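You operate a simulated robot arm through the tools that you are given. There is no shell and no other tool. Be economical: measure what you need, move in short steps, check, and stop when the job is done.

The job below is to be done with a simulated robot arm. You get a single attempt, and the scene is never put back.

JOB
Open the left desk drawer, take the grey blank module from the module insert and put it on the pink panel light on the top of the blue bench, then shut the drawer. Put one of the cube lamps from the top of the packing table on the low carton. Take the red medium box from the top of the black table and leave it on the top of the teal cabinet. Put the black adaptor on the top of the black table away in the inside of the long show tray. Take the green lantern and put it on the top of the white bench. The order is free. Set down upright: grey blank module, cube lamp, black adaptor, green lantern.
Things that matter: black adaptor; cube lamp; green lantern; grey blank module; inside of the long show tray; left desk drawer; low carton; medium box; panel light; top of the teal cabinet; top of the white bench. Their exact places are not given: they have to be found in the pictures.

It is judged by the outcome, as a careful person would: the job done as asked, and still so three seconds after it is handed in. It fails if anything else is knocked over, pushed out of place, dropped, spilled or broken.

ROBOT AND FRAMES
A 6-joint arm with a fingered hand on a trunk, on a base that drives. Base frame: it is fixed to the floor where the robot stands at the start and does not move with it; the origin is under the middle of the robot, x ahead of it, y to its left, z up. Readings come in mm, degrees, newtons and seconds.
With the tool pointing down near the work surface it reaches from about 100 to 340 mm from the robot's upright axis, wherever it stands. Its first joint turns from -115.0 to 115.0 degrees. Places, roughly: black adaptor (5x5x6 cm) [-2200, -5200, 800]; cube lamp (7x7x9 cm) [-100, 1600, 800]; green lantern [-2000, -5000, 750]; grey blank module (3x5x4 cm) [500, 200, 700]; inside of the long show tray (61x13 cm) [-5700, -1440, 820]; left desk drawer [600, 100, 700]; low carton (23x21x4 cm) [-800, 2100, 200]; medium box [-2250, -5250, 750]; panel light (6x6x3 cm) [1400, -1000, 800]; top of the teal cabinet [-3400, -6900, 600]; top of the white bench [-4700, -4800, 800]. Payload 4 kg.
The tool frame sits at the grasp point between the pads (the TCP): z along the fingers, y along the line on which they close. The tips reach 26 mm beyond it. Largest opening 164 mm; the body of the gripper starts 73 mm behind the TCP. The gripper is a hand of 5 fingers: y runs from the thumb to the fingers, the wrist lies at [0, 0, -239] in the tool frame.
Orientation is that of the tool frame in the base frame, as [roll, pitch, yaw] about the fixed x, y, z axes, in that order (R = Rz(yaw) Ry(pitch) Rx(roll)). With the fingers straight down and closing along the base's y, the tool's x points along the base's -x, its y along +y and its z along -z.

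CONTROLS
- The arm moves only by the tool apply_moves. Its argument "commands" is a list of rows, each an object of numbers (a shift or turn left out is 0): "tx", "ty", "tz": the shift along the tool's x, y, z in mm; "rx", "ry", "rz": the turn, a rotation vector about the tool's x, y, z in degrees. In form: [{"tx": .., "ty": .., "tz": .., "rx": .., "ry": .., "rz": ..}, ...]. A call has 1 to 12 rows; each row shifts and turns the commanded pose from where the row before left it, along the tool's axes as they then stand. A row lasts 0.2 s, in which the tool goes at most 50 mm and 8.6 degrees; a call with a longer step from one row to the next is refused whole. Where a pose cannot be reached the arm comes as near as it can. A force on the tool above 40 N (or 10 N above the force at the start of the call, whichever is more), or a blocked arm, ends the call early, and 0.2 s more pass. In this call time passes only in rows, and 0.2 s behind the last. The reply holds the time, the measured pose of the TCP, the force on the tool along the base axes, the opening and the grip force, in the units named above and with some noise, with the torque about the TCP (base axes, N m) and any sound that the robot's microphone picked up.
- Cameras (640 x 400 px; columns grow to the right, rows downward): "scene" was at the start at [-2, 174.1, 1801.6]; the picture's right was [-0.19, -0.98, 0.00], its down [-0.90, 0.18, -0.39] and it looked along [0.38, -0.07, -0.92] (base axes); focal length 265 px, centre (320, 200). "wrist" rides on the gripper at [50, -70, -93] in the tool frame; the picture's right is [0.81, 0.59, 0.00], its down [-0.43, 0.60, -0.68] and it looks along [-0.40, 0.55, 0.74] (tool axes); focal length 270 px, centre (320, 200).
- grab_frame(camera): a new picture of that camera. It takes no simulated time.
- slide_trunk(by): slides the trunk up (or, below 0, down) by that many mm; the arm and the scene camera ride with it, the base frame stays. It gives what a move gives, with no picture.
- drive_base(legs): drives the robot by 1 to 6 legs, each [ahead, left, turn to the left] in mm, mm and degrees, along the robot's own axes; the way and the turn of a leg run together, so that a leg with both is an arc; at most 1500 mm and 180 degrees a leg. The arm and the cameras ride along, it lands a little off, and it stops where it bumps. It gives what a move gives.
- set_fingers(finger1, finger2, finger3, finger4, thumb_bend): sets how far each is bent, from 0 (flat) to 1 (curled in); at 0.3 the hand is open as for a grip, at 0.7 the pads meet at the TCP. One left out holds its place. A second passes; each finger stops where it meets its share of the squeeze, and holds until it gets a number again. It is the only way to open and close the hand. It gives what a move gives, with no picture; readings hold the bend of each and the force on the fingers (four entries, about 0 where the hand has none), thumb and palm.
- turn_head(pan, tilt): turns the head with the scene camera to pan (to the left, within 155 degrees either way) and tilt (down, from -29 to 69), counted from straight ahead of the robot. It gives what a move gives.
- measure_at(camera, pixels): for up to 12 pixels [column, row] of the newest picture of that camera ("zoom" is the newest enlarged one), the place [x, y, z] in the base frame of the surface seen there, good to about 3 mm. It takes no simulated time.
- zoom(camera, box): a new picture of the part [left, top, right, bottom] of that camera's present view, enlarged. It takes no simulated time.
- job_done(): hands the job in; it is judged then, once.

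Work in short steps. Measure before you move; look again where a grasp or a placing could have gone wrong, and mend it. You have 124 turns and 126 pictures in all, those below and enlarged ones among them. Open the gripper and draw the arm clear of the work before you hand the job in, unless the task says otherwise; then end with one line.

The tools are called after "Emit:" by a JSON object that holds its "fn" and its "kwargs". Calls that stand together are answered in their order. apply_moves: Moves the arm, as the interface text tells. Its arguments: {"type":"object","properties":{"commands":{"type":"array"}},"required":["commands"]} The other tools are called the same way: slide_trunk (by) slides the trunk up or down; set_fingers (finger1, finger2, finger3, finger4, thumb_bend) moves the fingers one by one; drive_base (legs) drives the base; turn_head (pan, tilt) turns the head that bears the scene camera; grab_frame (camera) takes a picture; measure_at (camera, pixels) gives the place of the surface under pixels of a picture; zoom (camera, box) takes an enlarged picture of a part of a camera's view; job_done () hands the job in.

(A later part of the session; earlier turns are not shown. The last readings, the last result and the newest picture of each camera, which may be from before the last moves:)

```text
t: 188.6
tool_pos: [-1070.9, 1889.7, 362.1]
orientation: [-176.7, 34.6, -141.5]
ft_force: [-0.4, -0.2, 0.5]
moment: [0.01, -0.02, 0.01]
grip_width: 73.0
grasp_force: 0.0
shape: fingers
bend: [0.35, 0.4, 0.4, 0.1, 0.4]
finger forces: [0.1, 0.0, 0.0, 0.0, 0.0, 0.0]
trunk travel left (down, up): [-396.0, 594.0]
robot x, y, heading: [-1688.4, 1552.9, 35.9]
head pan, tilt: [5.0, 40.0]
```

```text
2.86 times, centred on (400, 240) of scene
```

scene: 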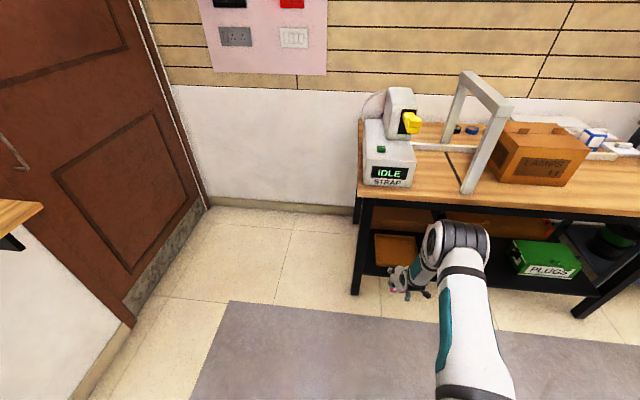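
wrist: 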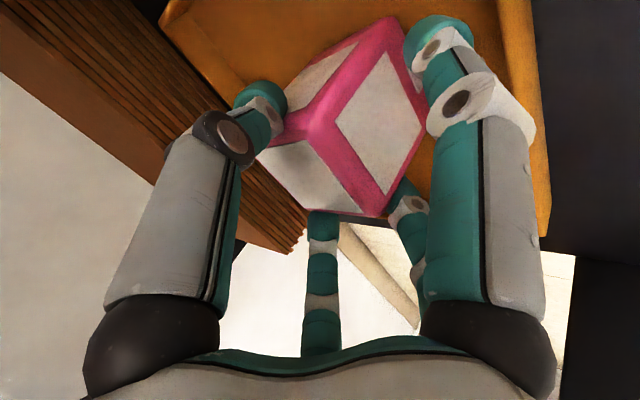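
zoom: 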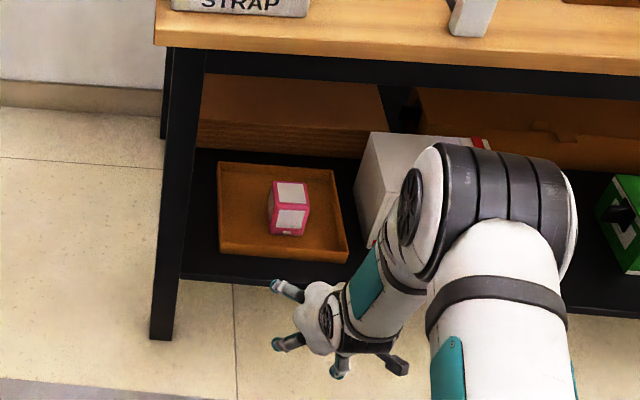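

Lamp stands upright in the low carton. Now the far tasks: I retract the arm, raise the trunk and drive back around past the desk.

Emit:
{"fn": "apply_moves", "kwargs": {"commands": [{"tx": 34, "tz": -24}, {"tx": 34, "tz": -24}, {"tx": 34, "tz": -24}, {"tx": 34, "tz": -24}, {"tx": 34, "tz": -24}, {"tx": 34, "tz": -24}, {"ry": 8.5}, {"ry": 8.5}, {"ry": 8.5}, {"ry": 8.5}]}}

Emit:
{"fn": "slide_trunk", "kwargs": {"by": 400}}

Emit:
{"fn": "drive_base", "kwargs": {"legs": [[90, 0, 0.9], [0, -1500, 0], [0, -1500, 0], [0, -65, 0], [0, 0, -164]]}}

Emit:
{"fn": "turn_head", "kwargs": {"pan": 5, "tilt": 30}}

Emit:
{"fn": "grab_frame", "kwargs": {"camera": "scene"}}

```text
t: 190.8
tool_pos: [-1274.8, 1736.2, 363.0]
orientation: [-176.5, 3.6, -142.9]
ft_force: [0.5, 0.1, 0.1]
moment: [-0.02, -0.04, -0.05]
grip_width: 73.0
grasp_force: 0.1
shape: fingers
bend: [0.35, 0.4, 0.4, 0.1, 0.4]
finger forces: [0.0, 0.2, 0.0, 0.0, 0.0, 0.1]
out of reach, approached as far as the arm can: row 10
trunk travel left (down, up): [-396.0, 594.0]
robot x, y, heading: [-1690.5, 1553.8, 36.0]
head pan, tilt: [5.0, 40.0]
```

```text
t: 194.6
tool_pos: [-1274.7, 1737.2, 762.6]
orientation: [-176.4, 3.7, -143.2]
ft_force: [0.2, 0.5, -0.8]
moment: [-0.02, -0.01, 0.0]
grip_width: 73.2
grasp_force: 0.0
shape: fingers
bend: [0.35, 0.4, 0.4, 0.1, 0.4]
finger forces: [0.1, 0.0, 0.0, 0.0, 0.0, 0.1]
trunk travel left (down, up): [-796.0, 194.0]
robot x, y, heading: [-1694.6, 1554.2, 36.3]
head pan, tilt: [5.0, 40.0]
```

```text
t: 217.0
tool_pos: [-121.2, -1202.8, 763.3]
orientation: [-176.4, 3.7, 57.8]
ft_force: [-0.4, -0.3, 0.5]
moment: [-0.03, -0.02, 0.04]
grip_width: 73.2
grasp_force: 0.0
shape: fingers
bend: [0.35, 0.4, 0.4, 0.1, 0.4]
finger forces: [0.0, 0.0, 0.0, 0.0, 0.0, 0.0]
trunk travel left (down, up): [-796.0, 194.0]
robot x, y, heading: [203.0, -881.9, -123.3]
head pan, tilt: [5.0, 40.0]
```

```text
t: 217.8
tool_pos: [-120.6, -1202.5, 763.3]
orientation: [-176.3, 3.7, 57.8]
ft_force: [-0.8, 0.1, 0.1]
moment: [-0.02, -0.01, 0.0]
grip_width: 73.3
grasp_force: 0.0
shape: fingers
bend: [0.35, 0.4, 0.4, 0.1, 0.4]
finger forces: [0.0, 0.1, 0.0, 0.1, 0.0, 0.1]
trunk travel left (down, up): [-796.0, 194.0]
robot x, y, heading: [200.8, -883.3, -123.3]
head pan, tilt: [5.0, 30.0]
```

```text
39 pictures are left
```

scene: 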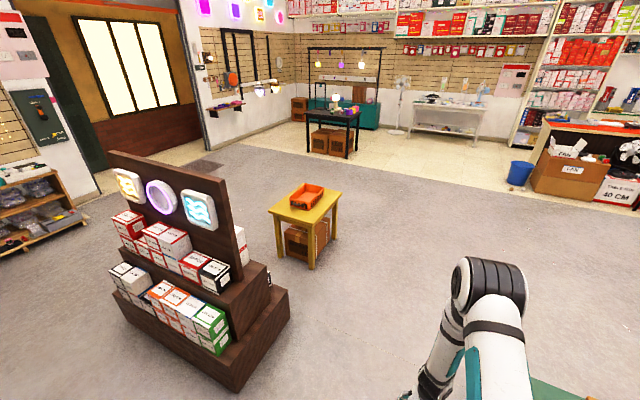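

The way is visible: display stand left, yellow table centre, black table beyond. I measure key points.

Emit:
{"fn": "measure_at", "kwargs": {"camera": "scene", "pixels": [[233, 388], [288, 345], [313, 268], [330, 235], [345, 157], [308, 152], [360, 148], [355, 115], [310, 115], [480, 138], [410, 130], [590, 395]]}}

Emit:
{"fn": "zoom", "kwargs": {"camera": "scene", "box": [280, 40, 500, 170]}}

```text
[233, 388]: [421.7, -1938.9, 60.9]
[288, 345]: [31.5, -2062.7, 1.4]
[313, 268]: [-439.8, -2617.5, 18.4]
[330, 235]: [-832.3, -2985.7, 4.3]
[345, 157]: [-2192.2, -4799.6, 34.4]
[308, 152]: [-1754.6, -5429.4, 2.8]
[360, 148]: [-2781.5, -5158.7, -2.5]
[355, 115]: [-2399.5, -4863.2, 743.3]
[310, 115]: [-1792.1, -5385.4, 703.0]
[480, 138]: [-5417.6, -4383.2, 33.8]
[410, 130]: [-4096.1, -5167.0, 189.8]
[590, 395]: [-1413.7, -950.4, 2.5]
```

```text
2.91 times, centred on (390, 105) of scene
```

zoom: 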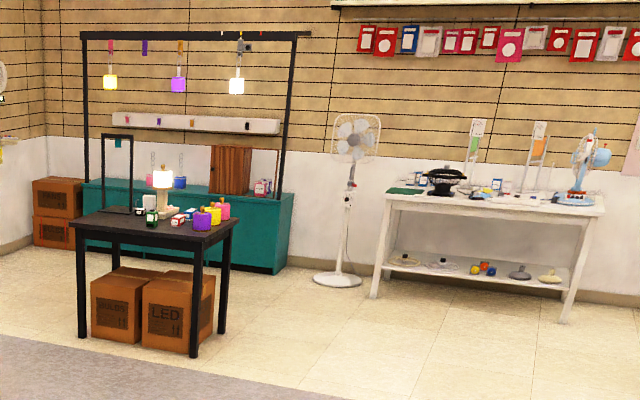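

Path is clear west of the yellow table. I drive to about (−1500,−4300) and look at the black table.

Emit:
{"fn": "drive_base", "kwargs": {"legs": [[0, 0, -16], [857, 0, 0], [857, 0, 0], [0, 0, 39.4], [1200, 0, 0], [1000, 0, 0]]}}

Emit:
{"fn": "slide_trunk", "kwargs": {"by": 190}}

Emit:
{"fn": "turn_head", "kwargs": {"pan": -32, "tilt": 35}}

Emit:
{"fn": "grab_frame", "kwargs": {"camera": "scene"}}

```text
t: 239.8
tool_pos: [-1540.7, -4667.3, 763.0]
orientation: [-176.3, 3.7, 84.1]
ft_force: [-0.1, 0.4, 0.7]
moment: [-0.02, 0.0, -0.02]
grip_width: 73.2
grasp_force: 0.1
shape: fingers
bend: [0.35, 0.4, 0.4, 0.1, 0.4]
finger forces: [0.0, 0.1, 0.0, 0.0, 0.0, 0.0]
trunk travel left (down, up): [-796.0, 194.0]
robot x, y, heading: [-1395.6, -4240.1, -96.6]
head pan, tilt: [5.0, 30.0]
```

```text
t: 241.9
tool_pos: [-1542.4, -4668.3, 952.3]
orientation: [-176.4, 3.6, 84.1]
ft_force: [0.2, 0.1, -0.3]
moment: [-0.02, 0.02, -0.02]
grip_width: 73.1
grasp_force: 0.0
shape: fingers
bend: [0.35, 0.4, 0.4, 0.1, 0.4]
finger forces: [0.0, 0.0, 0.0, 0.0, 0.1, 0.1]
trunk travel left (down, up): [-986.0, 4.0]
robot x, y, heading: [-1394.1, -4234.1, -96.7]
head pan, tilt: [5.0, 30.0]
```

```text
t: 242.9
tool_pos: [-1541.3, -4668.7, 952.6]
orientation: [-176.4, 3.7, 84.1]
ft_force: [0.5, 0.1, -0.2]
moment: [-0.02, 0.01, 0.0]
grip_width: 73.2
grasp_force: 0.1
shape: fingers
bend: [0.35, 0.4, 0.4, 0.1, 0.4]
finger forces: [0.0, 0.0, 0.0, 0.0, 0.0, 0.0]
trunk travel left (down, up): [-986.0, 4.0]
robot x, y, heading: [-1394.4, -4236.8, -96.6]
head pan, tilt: [-32.0, 35.0]
```

```text
37 pictures are left
```

scene: 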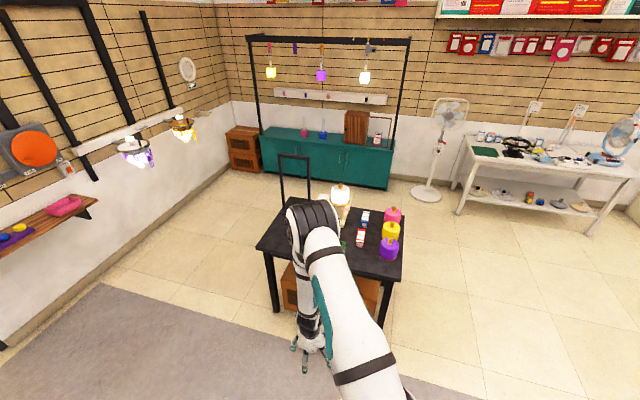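

I zoom on the table top.

Emit:
{"fn": "zoom", "kwargs": {"camera": "scene", "box": [250, 150, 420, 290]}}

Emit:
{"fn": "measure_at", "kwargs": {"camera": "scene", "pixels": [[361, 238], [365, 216], [388, 246], [390, 230], [392, 213], [258, 248], [382, 278], [405, 215], [290, 200], [340, 195], [345, 247], [290, 165]]}}

```text
2.86 times, centred on (335, 220) of scene
```

zoom: 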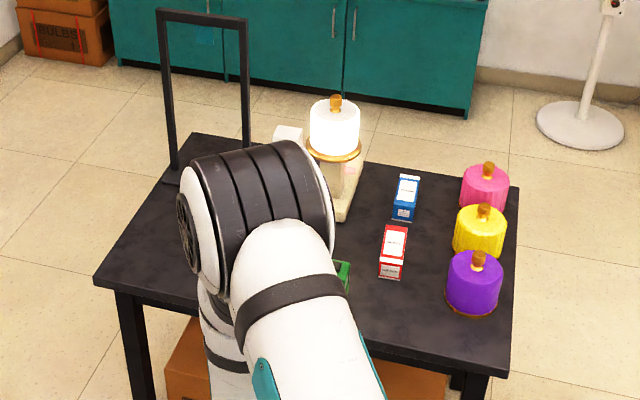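

```text
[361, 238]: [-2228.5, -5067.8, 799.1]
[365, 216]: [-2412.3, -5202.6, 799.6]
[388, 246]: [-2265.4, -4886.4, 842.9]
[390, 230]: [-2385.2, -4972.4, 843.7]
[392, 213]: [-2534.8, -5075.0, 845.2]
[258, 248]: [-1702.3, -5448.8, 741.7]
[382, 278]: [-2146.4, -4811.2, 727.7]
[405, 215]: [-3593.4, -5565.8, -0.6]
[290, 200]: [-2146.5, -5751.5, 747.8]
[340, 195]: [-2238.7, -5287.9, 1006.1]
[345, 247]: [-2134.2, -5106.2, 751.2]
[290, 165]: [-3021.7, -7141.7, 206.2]
```

Red box is at (−2228,−5068), z top 799; the arm hides the rest. I turn to face the table's long side and come closer, then look again.

Emit:
{"fn": "drive_base", "kwargs": {"legs": [[0, 0, -49.2], [0, 242, 0], [480, 0, 0]]}}

Emit:
{"fn": "turn_head", "kwargs": {"pan": 5, "tilt": 48}}

Emit:
{"fn": "grab_frame", "kwargs": {"camera": "scene"}}

Emit:
{"fn": "zoom", "kwargs": {"camera": "scene", "box": [240, 100, 440, 240]}}

```text
t: 249.3
tool_pos: [-2067.0, -4888.4, 953.3]
orientation: [-176.3, 3.7, 36.0]
ft_force: [-0.1, 0.0, -0.2]
moment: [-0.03, 0.01, -0.01]
grip_width: 73.5
grasp_force: 0.0
shape: fingers
bend: [0.35, 0.4, 0.4, 0.1, 0.4]
finger forces: [0.1, 0.0, 0.0, 0.1, 0.0, 0.0]
trunk travel left (down, up): [-986.0, 4.0]
robot x, y, heading: [-1648.5, -4709.8, -144.7]
head pan, tilt: [-32.0, 35.0]
```

```text
t: 250.4
tool_pos: [-2065.6, -4886.6, 952.2]
orientation: [-176.4, 3.7, 36.1]
ft_force: [0.1, 0.6, -0.1]
moment: [0.04, 0.0, -0.03]
grip_width: 73.4
grasp_force: 0.1
shape: fingers
bend: [0.35, 0.4, 0.4, 0.1, 0.4]
finger forces: [0.1, 0.0, 0.1, 0.0, 0.0, 0.0]
trunk travel left (down, up): [-986.0, 4.0]
robot x, y, heading: [-1645.2, -4709.2, -145.1]
head pan, tilt: [5.0, 48.0]
```

```text
35 pictures are left
```

scene: 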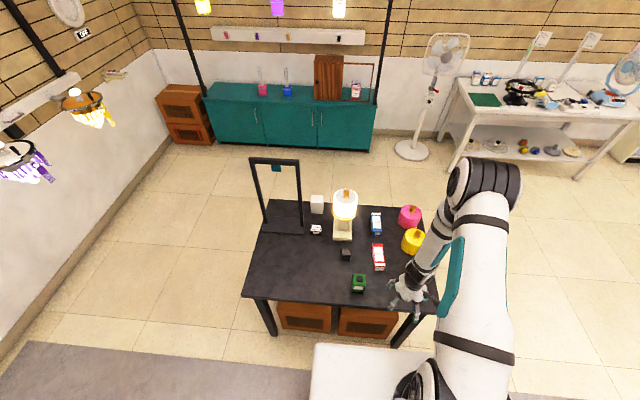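

```text
2.86 times, centred on (340, 170) of scene
```

zoom: 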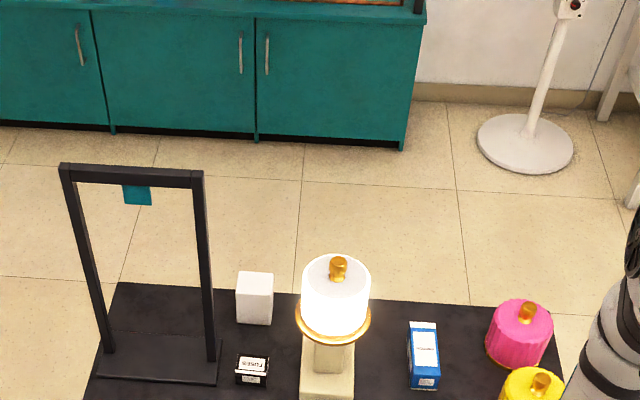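

Red box (378,257), green item (358,284), dark cube (347,254). I zoom in and measure.

Emit:
{"fn": "zoom", "kwargs": {"camera": "scene", "box": [300, 215, 420, 305]}}

Emit:
{"fn": "measure_at", "kwargs": {"camera": "zoom", "pixels": [[250, 200], [245, 215], [310, 335], [310, 355], [290, 345], [330, 345], [405, 190], [425, 260], [440, 215], [395, 225], [415, 215], [85, 75]]}}

```text
4.44 times, centred on (360, 260) of scene
```

zoom: 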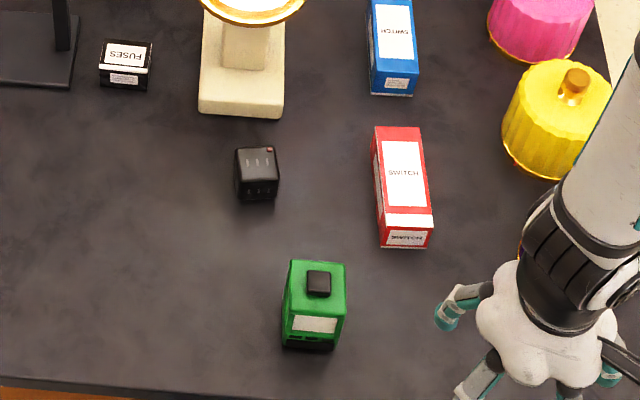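

```text
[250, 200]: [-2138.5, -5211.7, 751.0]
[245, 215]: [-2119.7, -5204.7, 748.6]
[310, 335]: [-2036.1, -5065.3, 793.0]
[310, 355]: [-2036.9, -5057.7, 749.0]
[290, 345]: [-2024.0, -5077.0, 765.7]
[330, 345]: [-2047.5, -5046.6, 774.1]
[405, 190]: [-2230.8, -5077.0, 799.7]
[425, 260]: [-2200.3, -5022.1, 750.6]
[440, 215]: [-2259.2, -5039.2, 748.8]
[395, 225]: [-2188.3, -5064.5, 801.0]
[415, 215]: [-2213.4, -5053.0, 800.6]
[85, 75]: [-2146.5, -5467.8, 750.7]
```

Green lantern is the small green box with a black knob; adaptor the dark cube. First the red box: I measure its top corners and move in over it.

Emit:
{"fn": "measure_at", "kwargs": {"camera": "zoom", "pixels": [[380, 134], [415, 132], [390, 205], [426, 207], [400, 170], [240, 155], [275, 155], [257, 165], [318, 275], [295, 268], [340, 268], [315, 300]]}}

Emit:
{"fn": "drive_base", "kwargs": {"legs": [[165, 0, 0]]}}

Emit:
{"fn": "apply_moves", "kwargs": {"commands": [{"tx": -23, "ty": 19}, {"tx": -23, "ty": 19}, {"tx": -23, "ty": 19}]}}

Emit:
{"fn": "set_fingers", "kwargs": {"finger1": 0, "finger4": 0, "finger2": 0.45, "finger3": 0.45, "thumb_bend": 0.45}}

Emit:
{"fn": "grab_frame", "kwargs": {"camera": "wrist"}}

```text
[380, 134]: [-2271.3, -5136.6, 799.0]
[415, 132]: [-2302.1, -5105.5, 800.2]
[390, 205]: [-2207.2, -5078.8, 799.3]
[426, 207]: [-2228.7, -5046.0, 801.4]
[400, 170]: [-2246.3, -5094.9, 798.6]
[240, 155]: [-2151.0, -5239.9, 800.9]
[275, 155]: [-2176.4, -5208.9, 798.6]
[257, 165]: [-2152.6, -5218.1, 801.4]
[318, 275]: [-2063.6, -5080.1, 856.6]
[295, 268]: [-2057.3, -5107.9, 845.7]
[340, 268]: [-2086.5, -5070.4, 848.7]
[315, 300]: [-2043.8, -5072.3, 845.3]
```

```text
t: 251.8
tool_pos: [-2198.9, -4978.5, 952.1]
orientation: [-176.4, 3.7, 36.0]
ft_force: [-0.8, -0.3, -0.4]
moment: [0.01, -0.02, 0.03]
grip_width: 73.3
grasp_force: 0.0
shape: fingers
bend: [0.35, 0.4, 0.4, 0.1, 0.4]
finger forces: [0.0, 0.1, 0.0, 0.1, 0.0, 0.0]
trunk travel left (down, up): [-986.0, 4.0]
robot x, y, heading: [-1779.0, -4800.3, -145.0]
head pan, tilt: [5.0, 48.0]
```

```text
t: 252.6
tool_pos: [-2193.8, -5049.2, 941.7]
orientation: [-176.4, 4.8, 35.8]
ft_force: [0.3, 0.1, -0.2]
moment: [-0.01, 0.0, 0.01]
grip_width: 73.1
grasp_force: 0.1
shape: fingers
bend: [0.35, 0.4, 0.4, 0.1, 0.4]
finger forces: [0.0, 0.0, 0.0, 0.1, 0.0, 0.0]
out of reach, approached as far as the arm can: row 2, 3
trunk travel left (down, up): [-986.0, 4.0]
robot x, y, heading: [-1780.4, -4801.2, -144.9]
head pan, tilt: [5.0, 48.0]
```

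```text
t: 253.6
tool_pos: [-2194.9, -5048.5, 940.8]
orientation: [-176.5, 4.7, 35.9]
ft_force: [-0.2, -0.4, -0.5]
moment: [0.04, -0.01, 0.02]
grip_width: 101.4
grasp_force: 0.0
shape: fingers
bend: [0.01, 0.45, 0.45, 0.01, 0.45]
finger forces: [0.0, 0.0, 0.0, 0.0, 0.0, 0.1]
trunk travel left (down, up): [-986.0, 4.0]
robot x, y, heading: [-1781.4, -4800.2, -144.8]
head pan, tilt: [5.0, 48.0]
```

```text
32 pictures are left
```

wrist: 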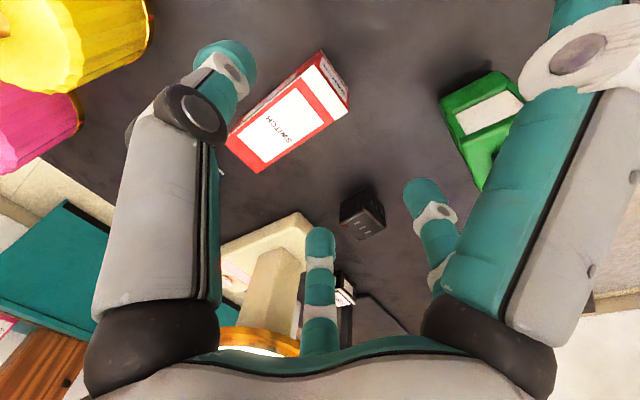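

I need 69 mm more ahead. I drive 18 mm nearer and pitch the tool ~10° forward while extending.

Emit:
{"fn": "drive_base", "kwargs": {"legs": [[18, 0, 0]]}}

Emit:
{"fn": "apply_moves", "kwargs": {"commands": [{"ry": -6}, {"ry": -6}, {"tx": -25, "tz": 4}, {"tx": -25, "tz": 4}, {"tz": 20}]}}

Emit:
{"fn": "slide_trunk", "kwargs": {"by": -60}}

Emit:
{"fn": "grab_frame", "kwargs": {"camera": "wrist"}}

Emit:
{"fn": "measure_at", "kwargs": {"camera": "wrist", "pixels": [[320, 200], [300, 150], [280, 120], [320, 170], [320, 120]]}}

```text
t: 254.4
tool_pos: [-2210.1, -5059.1, 942.6]
orientation: [-176.5, 4.7, 35.9]
ft_force: [-0.2, -0.4, -0.3]
moment: [-0.01, 0.0, 0.04]
grip_width: 101.5
grasp_force: 0.1
shape: fingers
bend: [0.01, 0.45, 0.45, 0.01, 0.45]
finger forces: [0.0, 0.0, 0.0, 0.0, 0.1, 0.0]
trunk travel left (down, up): [-986.0, 4.0]
robot x, y, heading: [-1791.4, -4806.9, -145.0]
head pan, tilt: [5.0, 48.0]
```

```text
t: 255.6
tool_pos: [-2257.1, -5083.5, 924.1]
orientation: [-174.8, 12.3, 36.6]
ft_force: [1.0, -0.7, -0.6]
moment: [0.01, 0.03, 0.0]
grip_width: 102.0
grasp_force: 0.1
shape: fingers
bend: [0.01, 0.45, 0.45, 0.01, 0.45]
finger forces: [0.1, 0.0, 0.0, 0.0, 0.1, 0.0]
out of reach, approached as far as the arm can: row 1
trunk travel left (down, up): [-986.0, 4.0]
robot x, y, heading: [-1794.7, -4810.5, -144.9]
head pan, tilt: [5.0, 48.0]
```

```text
t: 256.6
tool_pos: [-2257.2, -5082.2, 865.5]
orientation: [-174.9, 12.4, 36.7]
ft_force: [-0.4, 0.1, -0.9]
moment: [-0.01, -0.01, -0.03]
grip_width: 101.6
grasp_force: 0.1
shape: fingers
bend: [0.01, 0.45, 0.45, 0.01, 0.45]
finger forces: [0.0, 0.0, 0.1, 0.0, 0.0, 0.0]
trunk travel left (down, up): [-926.0, 64.0]
robot x, y, heading: [-1796.7, -4813.6, -144.9]
head pan, tilt: [5.0, 48.0]
```

```text
31 pictures are left
```

wrist: 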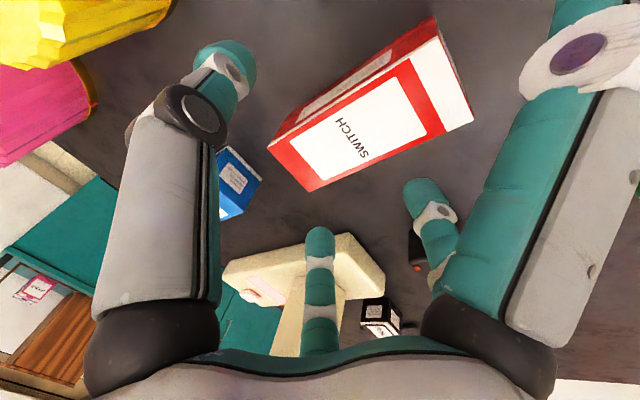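

```text
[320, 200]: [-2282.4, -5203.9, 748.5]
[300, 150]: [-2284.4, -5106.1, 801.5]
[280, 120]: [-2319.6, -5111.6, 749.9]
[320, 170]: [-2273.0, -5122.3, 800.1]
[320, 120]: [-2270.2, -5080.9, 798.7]
```

Box centre is ~10 mm to the left and slightly nearer. I correct, lower 76 mm, and close thumb, 2 and 3.

Emit:
{"fn": "apply_moves", "kwargs": {"commands": [{"tx": 9, "ty": 9}]}}

Emit:
{"fn": "slide_trunk", "kwargs": {"by": -75}}

Emit:
{"fn": "set_fingers", "kwargs": {"finger2": 0.68, "finger3": 0.68, "thumb_bend": 0.68}}

Emit:
{"fn": "grab_frame", "kwargs": {"camera": "wrist"}}

```text
t: 257.0
tool_pos: [-2243.5, -5084.7, 862.5]
orientation: [-175.0, 12.3, 36.5]
ft_force: [-0.4, 0.3, -0.4]
moment: [-0.01, -0.01, 0.0]
grip_width: 101.6
grasp_force: 0.0
shape: fingers
bend: [0.01, 0.45, 0.45, 0.01, 0.45]
finger forces: [0.0, 0.0, 0.1, 0.0, 0.0, 0.0]
trunk travel left (down, up): [-926.0, 64.0]
robot x, y, heading: [-1795.1, -4811.0, -144.8]
head pan, tilt: [5.0, 48.0]
```

```text
t: 257.9
tool_pos: [-2243.6, -5087.2, 796.7]
orientation: [-175.0, 12.5, 36.6]
ft_force: [2.4, 0.7, 19.0]
moment: [-0.25, -1.16, 0.11]
grip_width: 101.5
grasp_force: 9.0
shape: fingers
bend: [0.01, 0.44, 0.45, 0.01, 0.45]
finger forces: [0.1, 19.0, 0.1, 0.0, 0.0, 0.0]
trunk travel left (down, up): [-857.0, 133.0]
robot x, y, heading: [-1790.8, -4813.9, -145.0]
head pan, tilt: [5.0, 48.0]
stopped: the force on the tool passed its limit at 53 N (the readings are from after the stop); the commanded pose is now the measured one
```

```text
t: 258.9
tool_pos: [-2244.4, -5086.3, 794.8]
orientation: [-175.0, 12.5, 36.6]
ft_force: [2.9, 1.6, 8.2]
moment: [-0.01, -0.01, -0.03]
grip_width: 99.1
grasp_force: 15.1
shape: fingers
bend: [0.01, 0.57, 0.57, 0.01, 0.6]
finger forces: [0.0, 7.0, 7.8, 0.0, 14.9, 0.0]
trunk travel left (down, up): [-857.0, 133.0]
robot x, y, heading: [-1796.9, -4811.7, -144.7]
head pan, tilt: [5.0, 48.0]
```

```text
30 pictures are left
```

wrist: 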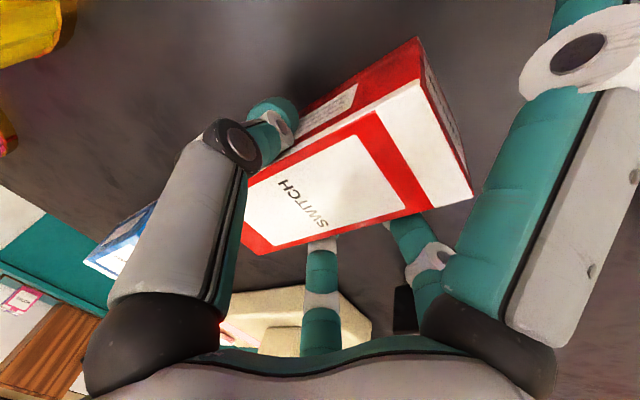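

Box gripped (7+8 vs 15 N). I lift, back off, and drive around the table's right end to stand before the teal cabinet.

Emit:
{"fn": "slide_trunk", "kwargs": {"by": 130}}

Emit:
{"fn": "drive_base", "kwargs": {"legs": [[-300, 0, -0.8], [0, -640, 0], [1000, 0, 0], [840, 0, 0], [0, 1400, 0]]}}

Emit:
{"fn": "turn_head", "kwargs": {"pan": 5, "tilt": 45}}

Emit:
{"fn": "grab_frame", "kwargs": {"camera": "scene"}}

```text
t: 260.5
tool_pos: [-2244.2, -5086.9, 924.5]
orientation: [-175.0, 12.4, 36.7]
ft_force: [0.6, -0.6, -1.2]
moment: [-0.03, 0.02, -0.02]
grip_width: 99.3
grasp_force: 13.9
shape: fingers
bend: [0.01, 0.57, 0.57, 0.01, 0.6]
finger forces: [0.0, 6.6, 7.2, 0.1, 13.9, 0.0]
trunk travel left (down, up): [-987.0, 3.0]
robot x, y, heading: [-1791.2, -4812.7, -145.0]
head pan, tilt: [5.0, 48.0]
```

```text
t: 281.1
tool_pos: [-3098.4, -6571.0, 925.2]
orientation: [-174.9, 12.4, 36.6]
ft_force: [-0.5, 0.1, -2.2]
moment: [0.01, 0.01, 0.03]
grip_width: 99.4
grasp_force: 13.6
shape: fingers
bend: [0.01, 0.57, 0.57, 0.01, 0.6]
finger forces: [0.0, 6.5, 7.2, 0.0, 13.8, 0.0]
trunk travel left (down, up): [-987.0, 3.0]
robot x, y, heading: [-2650.2, -6295.1, -145.0]
head pan, tilt: [5.0, 48.0]
```

```text
t: 281.7
tool_pos: [-3098.1, -6570.6, 925.8]
orientation: [-174.9, 12.5, 36.6]
ft_force: [-0.3, -0.9, -1.2]
moment: [-0.02, 0.01, -0.01]
grip_width: 99.5
grasp_force: 13.7
shape: fingers
bend: [0.01, 0.57, 0.57, 0.01, 0.6]
finger forces: [0.0, 6.7, 7.2, 0.0, 13.8, 0.0]
trunk travel left (down, up): [-987.0, 3.0]
robot x, y, heading: [-2646.6, -6295.0, -144.8]
head pan, tilt: [5.0, 45.0]
```

```text
29 pictures are left
```

scene: 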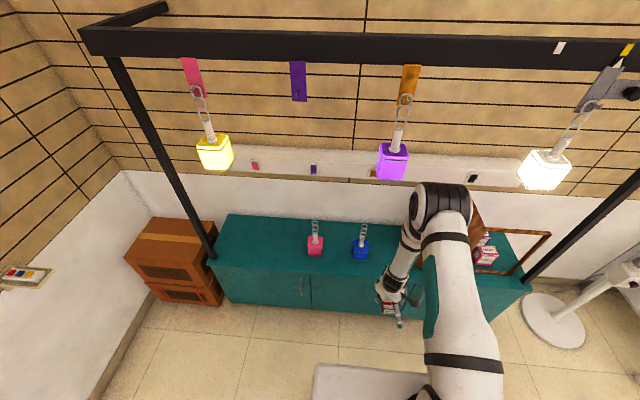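

I measure the cabinet top, the hanging lamps and the frame.

Emit:
{"fn": "measure_at", "kwargs": {"camera": "scene", "pixels": [[260, 250], [230, 265], [300, 275], [390, 255], [315, 245], [360, 248], [393, 165], [545, 175], [300, 40], [215, 150], [340, 235], [400, 298]]}}

Emit:
{"fn": "zoom", "kwargs": {"camera": "scene", "box": [200, 200, 440, 330]}}

```text
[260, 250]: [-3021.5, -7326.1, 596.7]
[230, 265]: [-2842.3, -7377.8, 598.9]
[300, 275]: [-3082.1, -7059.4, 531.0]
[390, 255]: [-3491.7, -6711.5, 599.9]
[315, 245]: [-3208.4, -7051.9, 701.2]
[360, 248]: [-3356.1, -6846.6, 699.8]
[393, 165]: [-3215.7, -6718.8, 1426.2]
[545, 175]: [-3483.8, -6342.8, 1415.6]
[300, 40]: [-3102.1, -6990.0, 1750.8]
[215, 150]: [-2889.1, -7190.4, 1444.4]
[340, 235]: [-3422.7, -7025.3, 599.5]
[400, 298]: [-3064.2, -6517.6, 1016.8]
```

```text
2.67 times, centred on (320, 265) of scene
```

zoom: 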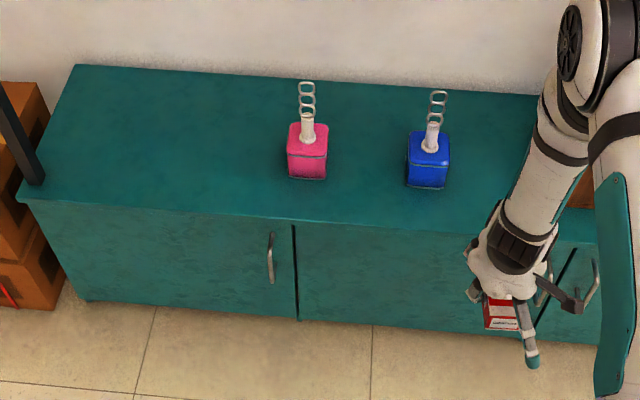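

Lamps hang at D≈1955 with bottoms about z 1380; free spot on the cabinet left of the pink one. I lower 240 mm, shift left 490 mm and check the elbow height.

Emit:
{"fn": "slide_trunk", "kwargs": {"by": -240}}

Emit:
{"fn": "drive_base", "kwargs": {"legs": [[0, 490, -0.8]]}}

Emit:
{"fn": "turn_head", "kwargs": {"pan": -5, "tilt": 35}}

Emit:
{"fn": "grab_frame", "kwargs": {"camera": "scene"}}

```text
t: 284.2
tool_pos: [-3097.6, -6570.6, 685.3]
orientation: [-175.0, 12.3, 36.6]
ft_force: [-0.4, 0.2, -1.5]
moment: [0.0, 0.01, 0.0]
grip_width: 99.4
grasp_force: 13.9
shape: fingers
bend: [0.01, 0.57, 0.57, 0.01, 0.6]
finger forces: [0.0, 6.6, 7.2, 0.0, 13.8, 0.0]
trunk travel left (down, up): [-747.0, 243.0]
robot x, y, heading: [-2647.7, -6297.5, -144.7]
head pan, tilt: [5.0, 45.0]
```

```text
t: 287.1
tool_pos: [-2826.0, -6962.0, 685.4]
orientation: [-175.0, 12.4, 35.8]
ft_force: [0.0, 0.7, -1.0]
moment: [-0.01, -0.02, 0.01]
grip_width: 99.5
grasp_force: 14.0
shape: fingers
bend: [0.01, 0.57, 0.57, 0.01, 0.6]
finger forces: [0.1, 6.7, 7.1, 0.0, 13.8, 0.0]
trunk travel left (down, up): [-747.0, 243.0]
robot x, y, heading: [-2373.7, -6691.2, -145.5]
head pan, tilt: [5.0, 45.0]
```

```text
t: 287.8
tool_pos: [-2826.3, -6961.6, 684.7]
orientation: [-175.0, 12.4, 35.8]
ft_force: [-0.1, -0.1, -1.1]
moment: [0.0, 0.0, -0.01]
grip_width: 99.5
grasp_force: 13.5
shape: fingers
bend: [0.01, 0.57, 0.57, 0.01, 0.6]
finger forces: [0.1, 6.7, 7.2, 0.0, 13.8, 0.1]
trunk travel left (down, up): [-747.0, 243.0]
robot x, y, heading: [-2374.5, -6688.2, -145.3]
head pan, tilt: [-5.0, 35.0]
```

```text
27 pictures are left
```

scene: 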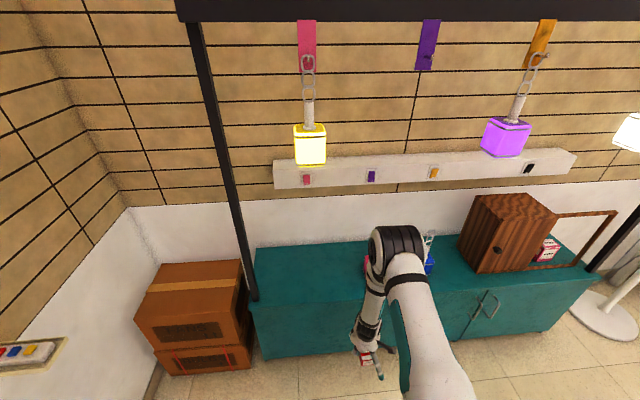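

I measure the elbow and target region before going ahead.

Emit:
{"fn": "measure_at", "kwargs": {"camera": "scene", "pixels": [[397, 232], [310, 165], [300, 270], [340, 262], [365, 265], [252, 300], [330, 300], [275, 285], [500, 155]]}}

```text
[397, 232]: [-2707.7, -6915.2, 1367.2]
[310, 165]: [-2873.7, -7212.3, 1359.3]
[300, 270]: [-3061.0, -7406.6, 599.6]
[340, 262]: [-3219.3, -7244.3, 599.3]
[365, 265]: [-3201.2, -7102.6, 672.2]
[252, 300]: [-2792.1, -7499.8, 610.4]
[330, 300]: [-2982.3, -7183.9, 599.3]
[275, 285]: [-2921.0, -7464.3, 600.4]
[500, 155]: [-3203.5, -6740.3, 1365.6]
```

Elbow (S≈1407) passes right of the yellow lamp and will be just below it. I lower 20 mm more, then go ahead 345 mm.

Emit:
{"fn": "slide_trunk", "kwargs": {"by": -20}}

Emit:
{"fn": "drive_base", "kwargs": {"legs": [[345, 0, 0]]}}

Emit:
{"fn": "grab_frame", "kwargs": {"camera": "wrist"}}

```text
t: 288.5
tool_pos: [-2827.0, -6961.2, 665.1]
orientation: [-174.9, 12.4, 35.9]
ft_force: [-0.2, -0.4, -1.5]
moment: [0.0, 0.01, 0.01]
grip_width: 99.4
grasp_force: 13.8
shape: fingers
bend: [0.01, 0.57, 0.57, 0.01, 0.6]
finger forces: [0.0, 6.7, 7.1, 0.0, 13.9, 0.0]
trunk travel left (down, up): [-727.0, 263.0]
robot x, y, heading: [-2372.7, -6691.7, -145.8]
head pan, tilt: [-5.0, 35.0]
```

```text
t: 290.8
tool_pos: [-3114.8, -7157.9, 664.4]
orientation: [-175.1, 12.3, 35.8]
ft_force: [0.0, 0.2, -1.2]
moment: [-0.01, -0.01, 0.02]
grip_width: 99.4
grasp_force: 14.1
shape: fingers
bend: [0.01, 0.57, 0.57, 0.01, 0.6]
finger forces: [0.1, 6.8, 7.1, 0.1, 13.8, 0.0]
trunk travel left (down, up): [-727.0, 263.0]
robot x, y, heading: [-2663.5, -6889.1, -145.9]
head pan, tilt: [-5.0, 35.0]
```

```text
26 pictures are left
```

wrist: 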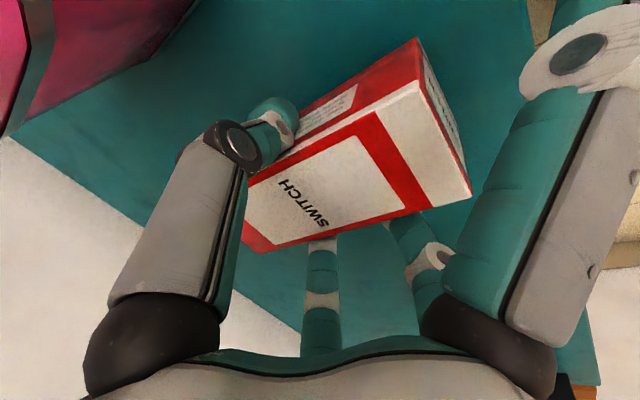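

Over the free spot. I lower until contact.

Emit:
{"fn": "slide_trunk", "kwargs": {"by": -17}}

Emit:
{"fn": "slide_trunk", "kwargs": {"by": -3}}

Emit:
{"fn": "slide_trunk", "kwargs": {"by": -2}}

```text
t: 291.4
tool_pos: [-3114.4, -7157.9, 647.7]
orientation: [-175.0, 12.5, 35.7]
ft_force: [-0.2, -0.6, -0.5]
moment: [-0.01, -0.01, 0.03]
grip_width: 99.4
grasp_force: 13.0
shape: fingers
bend: [0.01, 0.57, 0.57, 0.01, 0.6]
finger forces: [0.1, 6.6, 7.1, 0.0, 13.8, 0.1]
trunk travel left (down, up): [-710.0, 280.0]
robot x, y, heading: [-2663.3, -6887.9, -145.6]
head pan, tilt: [-5.0, 35.0]
```

```text
t: 291.9
tool_pos: [-3115.7, -7157.2, 644.6]
orientation: [-175.0, 12.5, 35.8]
ft_force: [0.1, 1.0, 6.4]
moment: [-0.05, 0.02, -0.01]
grip_width: 99.4
grasp_force: 14.1
shape: fingers
bend: [0.01, 0.57, 0.57, 0.01, 0.6]
finger forces: [0.0, 7.1, 7.4, 0.0, 14.5, 0.0]
trunk travel left (down, up): [-707.0, 283.0]
robot x, y, heading: [-2658.8, -6890.3, -145.7]
head pan, tilt: [-5.0, 35.0]
```

```text
t: 292.4
tool_pos: [-3116.1, -7158.1, 643.7]
orientation: [-174.9, 12.5, 35.8]
ft_force: [1.6, 0.6, 20.0]
moment: [-0.04, 0.04, 0.08]
grip_width: 99.1
grasp_force: 15.7
shape: fingers
bend: [0.01, 0.57, 0.57, 0.01, 0.6]
finger forces: [0.0, 8.2, 8.2, 0.0, 15.8, 0.0]
trunk travel left (down, up): [-705.0, 285.0]
robot x, y, heading: [-2660.5, -6892.3, -146.0]
head pan, tilt: [-5.0, 35.0]
```

Contact. I release gently in stages, rise 37 mm, back off and check.

Emit:
{"fn": "set_fingers", "kwargs": {"finger2": 0.53, "finger3": 0.53, "thumb_bend": 0.53}}

Emit:
{"fn": "slide_trunk", "kwargs": {"by": 14}}

Emit:
{"fn": "set_fingers", "kwargs": {"finger2": 0.42, "finger3": 0.42, "thumb_bend": 0.42}}

Emit:
{"fn": "slide_trunk", "kwargs": {"by": 23}}

Emit:
{"fn": "drive_base", "kwargs": {"legs": [[-400, 0, 0]]}}

Emit:
{"fn": "grab_frame", "kwargs": {"camera": "scene"}}

```text
t: 293.4
tool_pos: [-3114.3, -7157.2, 643.1]
orientation: [-175.0, 12.4, 35.7]
ft_force: [0.8, -0.2, 4.0]
moment: [-0.07, -0.17, 0.02]
grip_width: 99.5
grasp_force: 1.6
shape: fingers
bend: [0.01, 0.53, 0.53, 0.01, 0.53]
finger forces: [0.1, 3.9, 0.0, 0.1, 0.0, 0.0]
trunk travel left (down, up): [-705.0, 285.0]
robot x, y, heading: [-2659.7, -6887.1, -145.5]
head pan, tilt: [-5.0, 35.0]
```

```text
t: 294.1
tool_pos: [-3115.0, -7156.7, 656.9]
orientation: [-175.0, 12.4, 35.8]
ft_force: [0.7, 0.7, 0.3]
moment: [-0.01, 0.01, 0.02]
grip_width: 99.8
grasp_force: 0.0
shape: fingers
bend: [0.01, 0.53, 0.53, 0.01, 0.53]
finger forces: [0.0, 0.0, 0.1, 0.1, 0.0, 0.0]
trunk travel left (down, up): [-719.0, 271.0]
robot x, y, heading: [-2661.4, -6889.5, -145.8]
head pan, tilt: [-5.0, 35.0]
```

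```text
t: 295.1
tool_pos: [-3114.3, -7156.7, 657.1]
orientation: [-175.1, 12.4, 35.8]
ft_force: [0.2, 1.0, -0.7]
moment: [-0.01, -0.02, -0.05]
grip_width: 102.9
grasp_force: 0.1
shape: fingers
bend: [0.01, 0.42, 0.42, 0.01, 0.42]
finger forces: [0.0, 0.0, 0.1, 0.1, 0.0, 0.0]
trunk travel left (down, up): [-719.0, 271.0]
robot x, y, heading: [-2662.2, -6890.4, -145.6]
head pan, tilt: [-5.0, 35.0]
```

```text
t: 295.7
tool_pos: [-3114.1, -7158.4, 681.8]
orientation: [-175.1, 12.3, 35.7]
ft_force: [-0.6, 0.1, -0.3]
moment: [0.02, -0.03, -0.02]
grip_width: 102.9
grasp_force: 0.2
shape: fingers
bend: [0.01, 0.42, 0.42, 0.01, 0.42]
finger forces: [0.0, 0.0, 0.0, 0.0, 0.0, 0.2]
trunk travel left (down, up): [-742.0, 248.0]
robot x, y, heading: [-2660.3, -6888.8, -145.6]
head pan, tilt: [-5.0, 35.0]
```

```text
t: 298.2
tool_pos: [-2786.0, -6934.9, 680.8]
orientation: [-175.1, 12.5, 36.0]
ft_force: [0.7, -0.2, -0.4]
moment: [0.0, 0.01, 0.0]
grip_width: 103.1
grasp_force: 0.1
shape: fingers
bend: [0.01, 0.42, 0.42, 0.01, 0.42]
finger forces: [0.1, 0.1, 0.1, 0.1, 0.0, 0.0]
trunk travel left (down, up): [-742.0, 248.0]
robot x, y, heading: [-2332.6, -6665.7, -145.4]
head pan, tilt: [-5.0, 35.0]
```

```text
25 pictures are left
```

scene: 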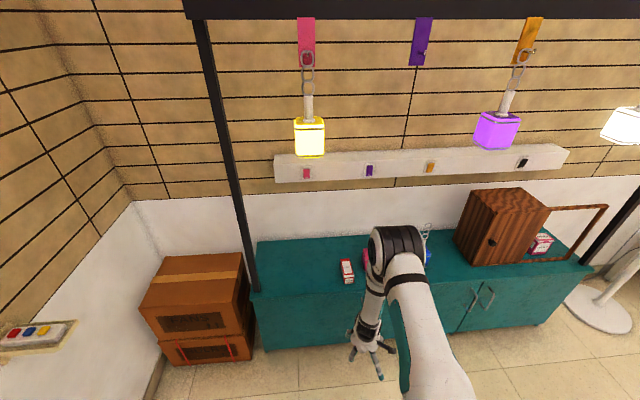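

Red box sits on the teal cabinet. Next the green lantern: I raise the trunk and drive back around to the black table's front.

Emit:
{"fn": "slide_trunk", "kwargs": {"by": 245}}

Emit:
{"fn": "drive_base", "kwargs": {"legs": [[0, -1500, 0], [0, -366, 0], [-1000, 0, -0.4], [-757, 0, 0], [0, 759, 0]]}}

Emit:
{"fn": "turn_head", "kwargs": {"pan": 5, "tilt": 50}}

Emit:
{"fn": "grab_frame", "kwargs": {"camera": "scene"}}

Emit:
{"fn": "grab_frame", "kwargs": {"camera": "wrist"}}

```text
t: 300.8
tool_pos: [-2785.3, -6934.2, 923.9]
orientation: [-175.0, 12.4, 36.0]
ft_force: [0.3, 0.4, 0.0]
moment: [-0.01, 0.03, -0.04]
grip_width: 102.7
grasp_force: 0.1
shape: fingers
bend: [0.01, 0.42, 0.42, 0.01, 0.42]
finger forces: [0.1, 0.0, 0.0, 0.1, 0.0, 0.0]
trunk travel left (down, up): [-987.0, 3.0]
robot x, y, heading: [-2336.4, -6664.4, -145.4]
head pan, tilt: [-5.0, 35.0]
```

```text
t: 322.3
tool_pos: [-2013.5, -4999.1, 925.3]
orientation: [-175.0, 12.4, 37.5]
ft_force: [-0.3, -0.3, -0.2]
moment: [0.05, 0.01, -0.01]
grip_width: 102.8
grasp_force: 0.0
shape: fingers
bend: [0.01, 0.42, 0.42, 0.01, 0.42]
finger forces: [0.0, 0.0, 0.0, 0.0, 0.1, 0.0]
trunk travel left (down, up): [-987.0, 3.0]
robot x, y, heading: [-1567.7, -4714.7, -144.1]
head pan, tilt: [-5.0, 35.0]
```

```text
t: 323.1
tool_pos: [-2015.5, -5000.5, 926.0]
orientation: [-175.0, 12.4, 37.5]
ft_force: [0.0, -0.8, 0.1]
moment: [-0.01, 0.0, -0.03]
grip_width: 102.9
grasp_force: 0.1
shape: fingers
bend: [0.01, 0.42, 0.42, 0.01, 0.42]
finger forces: [0.1, 0.0, 0.0, 0.0, 0.1, 0.0]
trunk travel left (down, up): [-987.0, 3.0]
robot x, y, heading: [-1565.7, -4717.2, -143.8]
head pan, tilt: [5.0, 50.0]
```

```text
24 pictures are left
```

scene: 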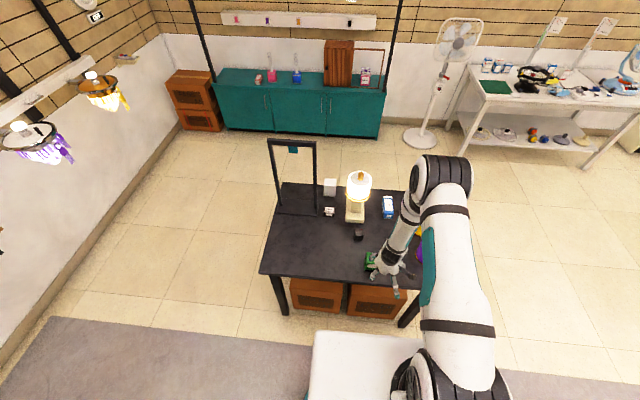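

```text
23 pictures are left
```

wrist: 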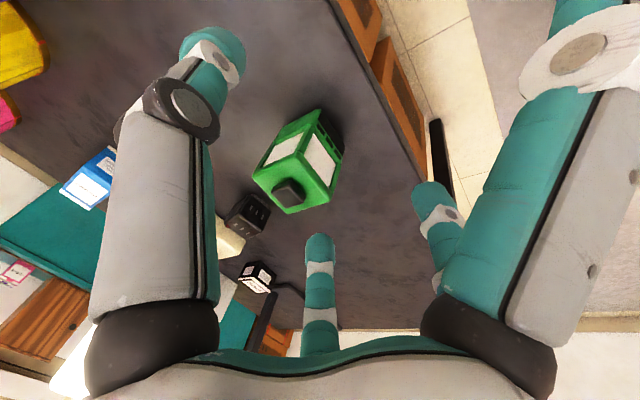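

I measure the lantern's top and orientation in the wrist view.

Emit:
{"fn": "measure_at", "kwargs": {"camera": "wrist", "pixels": [[287, 190], [258, 178], [288, 208], [310, 200], [300, 160], [272, 150], [325, 160], [283, 172]]}}

Emit:
{"fn": "zoom", "kwargs": {"camera": "wrist", "box": [220, 90, 370, 230]}}

```text
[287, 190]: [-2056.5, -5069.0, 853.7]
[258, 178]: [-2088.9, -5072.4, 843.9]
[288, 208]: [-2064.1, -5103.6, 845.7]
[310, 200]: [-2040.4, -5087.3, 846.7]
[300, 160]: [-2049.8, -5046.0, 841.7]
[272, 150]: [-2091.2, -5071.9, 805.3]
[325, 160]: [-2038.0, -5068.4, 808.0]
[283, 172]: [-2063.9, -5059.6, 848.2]
```

```text
2.86 times, centred on (295, 160) of wrist
```

zoom: 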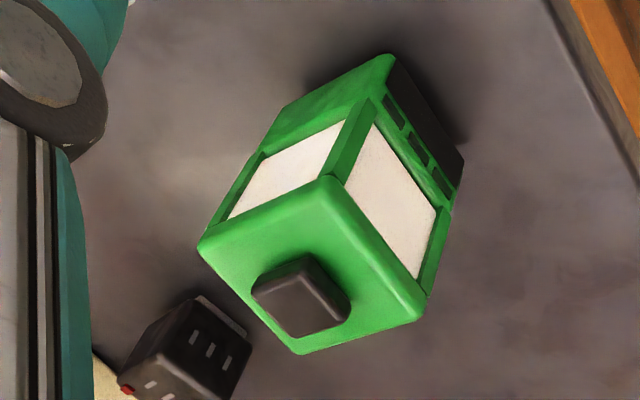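

Lantern centre (−2058,−5076), sides aligned with me. I drive 77 mm ahead, 36 mm left, lower 100 mm and close.

Emit:
{"fn": "drive_base", "kwargs": {"legs": [[77, 36, 0]]}}

Emit:
{"fn": "grab_frame", "kwargs": {"camera": "wrist"}}

Emit:
{"fn": "measure_at", "kwargs": {"camera": "wrist", "pixels": [[320, 130], [320, 150], [310, 120], [330, 110], [300, 140], [340, 140]]}}

```text
t: 324.1
tool_pos: [-2053.8, -5074.5, 924.1]
orientation: [-174.9, 12.5, 37.5]
ft_force: [-0.2, -0.1, -1.0]
moment: [0.01, -0.03, 0.02]
grip_width: 102.9
grasp_force: 0.0
shape: fingers
bend: [0.01, 0.42, 0.42, 0.01, 0.42]
finger forces: [0.0, 0.0, 0.1, 0.0, 0.0, 0.0]
trunk travel left (down, up): [-987.0, 3.0]
robot x, y, heading: [-1609.2, -4792.3, -144.1]
head pan, tilt: [5.0, 50.0]
```

```text
21 pictures are left
```

wrist: 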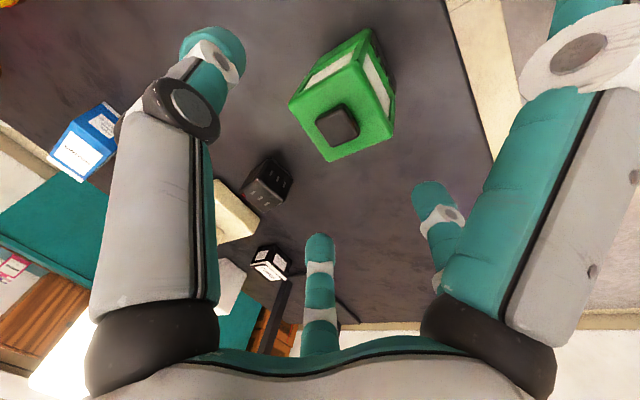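

```text
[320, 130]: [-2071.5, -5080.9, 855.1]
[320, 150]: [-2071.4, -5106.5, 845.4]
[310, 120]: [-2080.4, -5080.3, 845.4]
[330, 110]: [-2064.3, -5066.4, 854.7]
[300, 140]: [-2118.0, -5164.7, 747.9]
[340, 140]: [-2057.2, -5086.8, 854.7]
```

Aligned with the knob centre. I lower 100 mm and close thumb, 2, 3.

Emit:
{"fn": "slide_trunk", "kwargs": {"by": -98}}

Emit:
{"fn": "set_fingers", "kwargs": {"finger2": 0.66, "finger3": 0.66, "thumb_bend": 0.66}}

Emit:
{"fn": "slide_trunk", "kwargs": {"by": 98}}

Emit:
{"fn": "grab_frame", "kwargs": {"camera": "wrist"}}

```text
t: 325.5
tool_pos: [-2053.2, -5073.6, 827.8]
orientation: [-174.9, 12.3, 37.5]
ft_force: [-0.3, -0.6, 0.0]
moment: [0.03, 0.01, -0.01]
grip_width: 102.9
grasp_force: 0.0
shape: fingers
bend: [0.01, 0.42, 0.42, 0.01, 0.42]
finger forces: [0.1, 0.0, 0.1, 0.1, 0.0, 0.0]
trunk travel left (down, up): [-889.0, 101.0]
robot x, y, heading: [-1607.0, -4792.6, -144.0]
head pan, tilt: [5.0, 50.0]
```

```text
t: 326.5
tool_pos: [-2053.7, -5073.7, 827.1]
orientation: [-174.9, 12.4, 37.5]
ft_force: [0.4, -0.1, 0.5]
moment: [-0.03, 0.03, 0.03]
grip_width: 99.2
grasp_force: 13.4
shape: fingers
bend: [0.01, 0.57, 0.59, 0.01, 0.59]
finger forces: [0.1, 6.6, 6.6, 0.0, 13.5, 0.1]
trunk travel left (down, up): [-889.0, 101.0]
robot x, y, heading: [-1608.5, -4790.8, -144.4]
head pan, tilt: [5.0, 50.0]
```

```text
t: 327.8
tool_pos: [-2054.8, -5074.0, 925.7]
orientation: [-175.1, 12.4, 37.4]
ft_force: [-0.6, -0.6, -4.8]
moment: [-0.01, -0.08, 0.0]
grip_width: 99.5
grasp_force: 12.9
shape: fingers
bend: [0.01, 0.59, 0.59, 0.01, 0.59]
finger forces: [0.0, 6.0, 6.7, 0.0, 12.0, 0.1]
trunk travel left (down, up): [-987.0, 3.0]
robot x, y, heading: [-1611.4, -4790.8, -144.1]
head pan, tilt: [5.0, 50.0]
```

```text
20 pictures are left
```

wrist: 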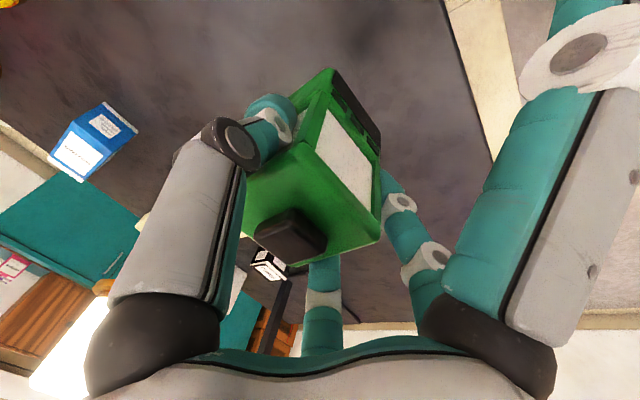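

Lantern lifted securely. I back off and look toward the white bench.

Emit:
{"fn": "drive_base", "kwargs": {"legs": [[-200, 0, 0], [0, -640, -1.8]]}}

Emit:
{"fn": "turn_head", "kwargs": {"pan": -28, "tilt": 28}}

Emit:
{"fn": "grab_frame", "kwargs": {"camera": "scene"}}

Emit:
{"fn": "zoom", "kwargs": {"camera": "scene", "box": [240, 60, 480, 200]}}

```text
t: 332.6
tool_pos: [-2267.3, -4416.3, 924.6]
orientation: [-175.0, 12.4, 35.7]
ft_force: [-0.2, -0.7, -4.3]
moment: [-0.04, -0.07, 0.0]
grip_width: 99.4
grasp_force: 12.4
shape: fingers
bend: [0.01, 0.59, 0.59, 0.01, 0.59]
finger forces: [0.1, 6.0, 6.8, 0.0, 12.1, 0.1]
trunk travel left (down, up): [-987.0, 3.0]
robot x, y, heading: [-1810.3, -4150.5, -145.7]
head pan, tilt: [5.0, 50.0]
```

```text
t: 333.5
tool_pos: [-2265.9, -4417.3, 925.3]
orientation: [-175.1, 12.4, 35.7]
ft_force: [-0.1, -0.6, -3.8]
moment: [0.05, -0.04, 0.02]
grip_width: 99.5
grasp_force: 12.3
shape: fingers
bend: [0.01, 0.59, 0.59, 0.01, 0.59]
finger forces: [0.2, 6.0, 6.7, 0.1, 12.1, 0.1]
trunk travel left (down, up): [-987.0, 3.0]
robot x, y, heading: [-1812.6, -4149.0, -146.1]
head pan, tilt: [-28.0, 28.0]
```

```text
19 pictures are left
```

scene: 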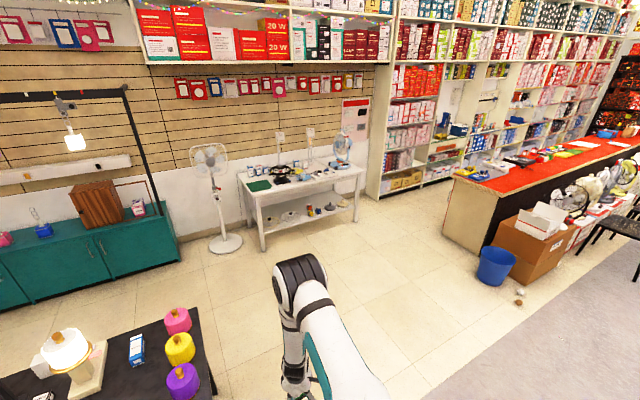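

```text
2.67 times, centred on (360, 130) of scene
```

zoom: 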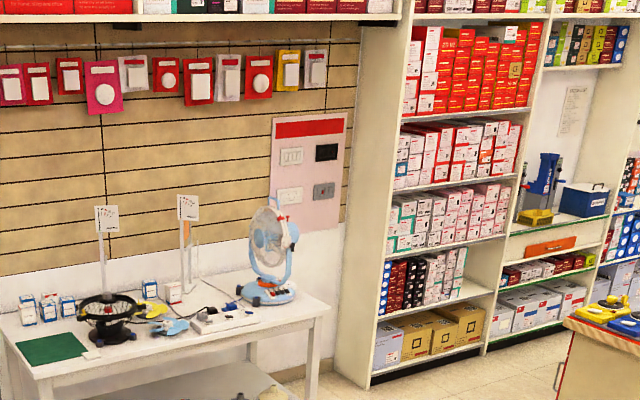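

I measure the white bench's edge, free area and obstacles on the way.

Emit:
{"fn": "measure_at", "kwargs": {"camera": "zoom", "pixels": [[45, 372], [322, 312], [150, 350], [270, 325], [200, 320], [160, 330], [250, 318], [300, 305], [265, 300], [110, 335]]}}

Emit:
{"fn": "measure_at", "kwargs": {"camera": "scene", "pixels": [[263, 250], [225, 250], [476, 285], [443, 240], [360, 218], [520, 305]]}}

```text
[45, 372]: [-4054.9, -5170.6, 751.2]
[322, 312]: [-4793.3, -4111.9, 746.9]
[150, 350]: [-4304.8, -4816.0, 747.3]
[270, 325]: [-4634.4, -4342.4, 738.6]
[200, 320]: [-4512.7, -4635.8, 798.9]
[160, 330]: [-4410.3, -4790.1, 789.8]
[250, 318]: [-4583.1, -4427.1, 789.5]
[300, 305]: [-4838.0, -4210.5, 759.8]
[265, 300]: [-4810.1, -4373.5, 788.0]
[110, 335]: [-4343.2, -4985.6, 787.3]
```

```text
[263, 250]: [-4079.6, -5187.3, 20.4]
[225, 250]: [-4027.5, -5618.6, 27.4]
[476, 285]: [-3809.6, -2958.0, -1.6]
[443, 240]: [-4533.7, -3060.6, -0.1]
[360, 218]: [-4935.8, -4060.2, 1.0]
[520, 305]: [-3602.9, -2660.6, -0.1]
```

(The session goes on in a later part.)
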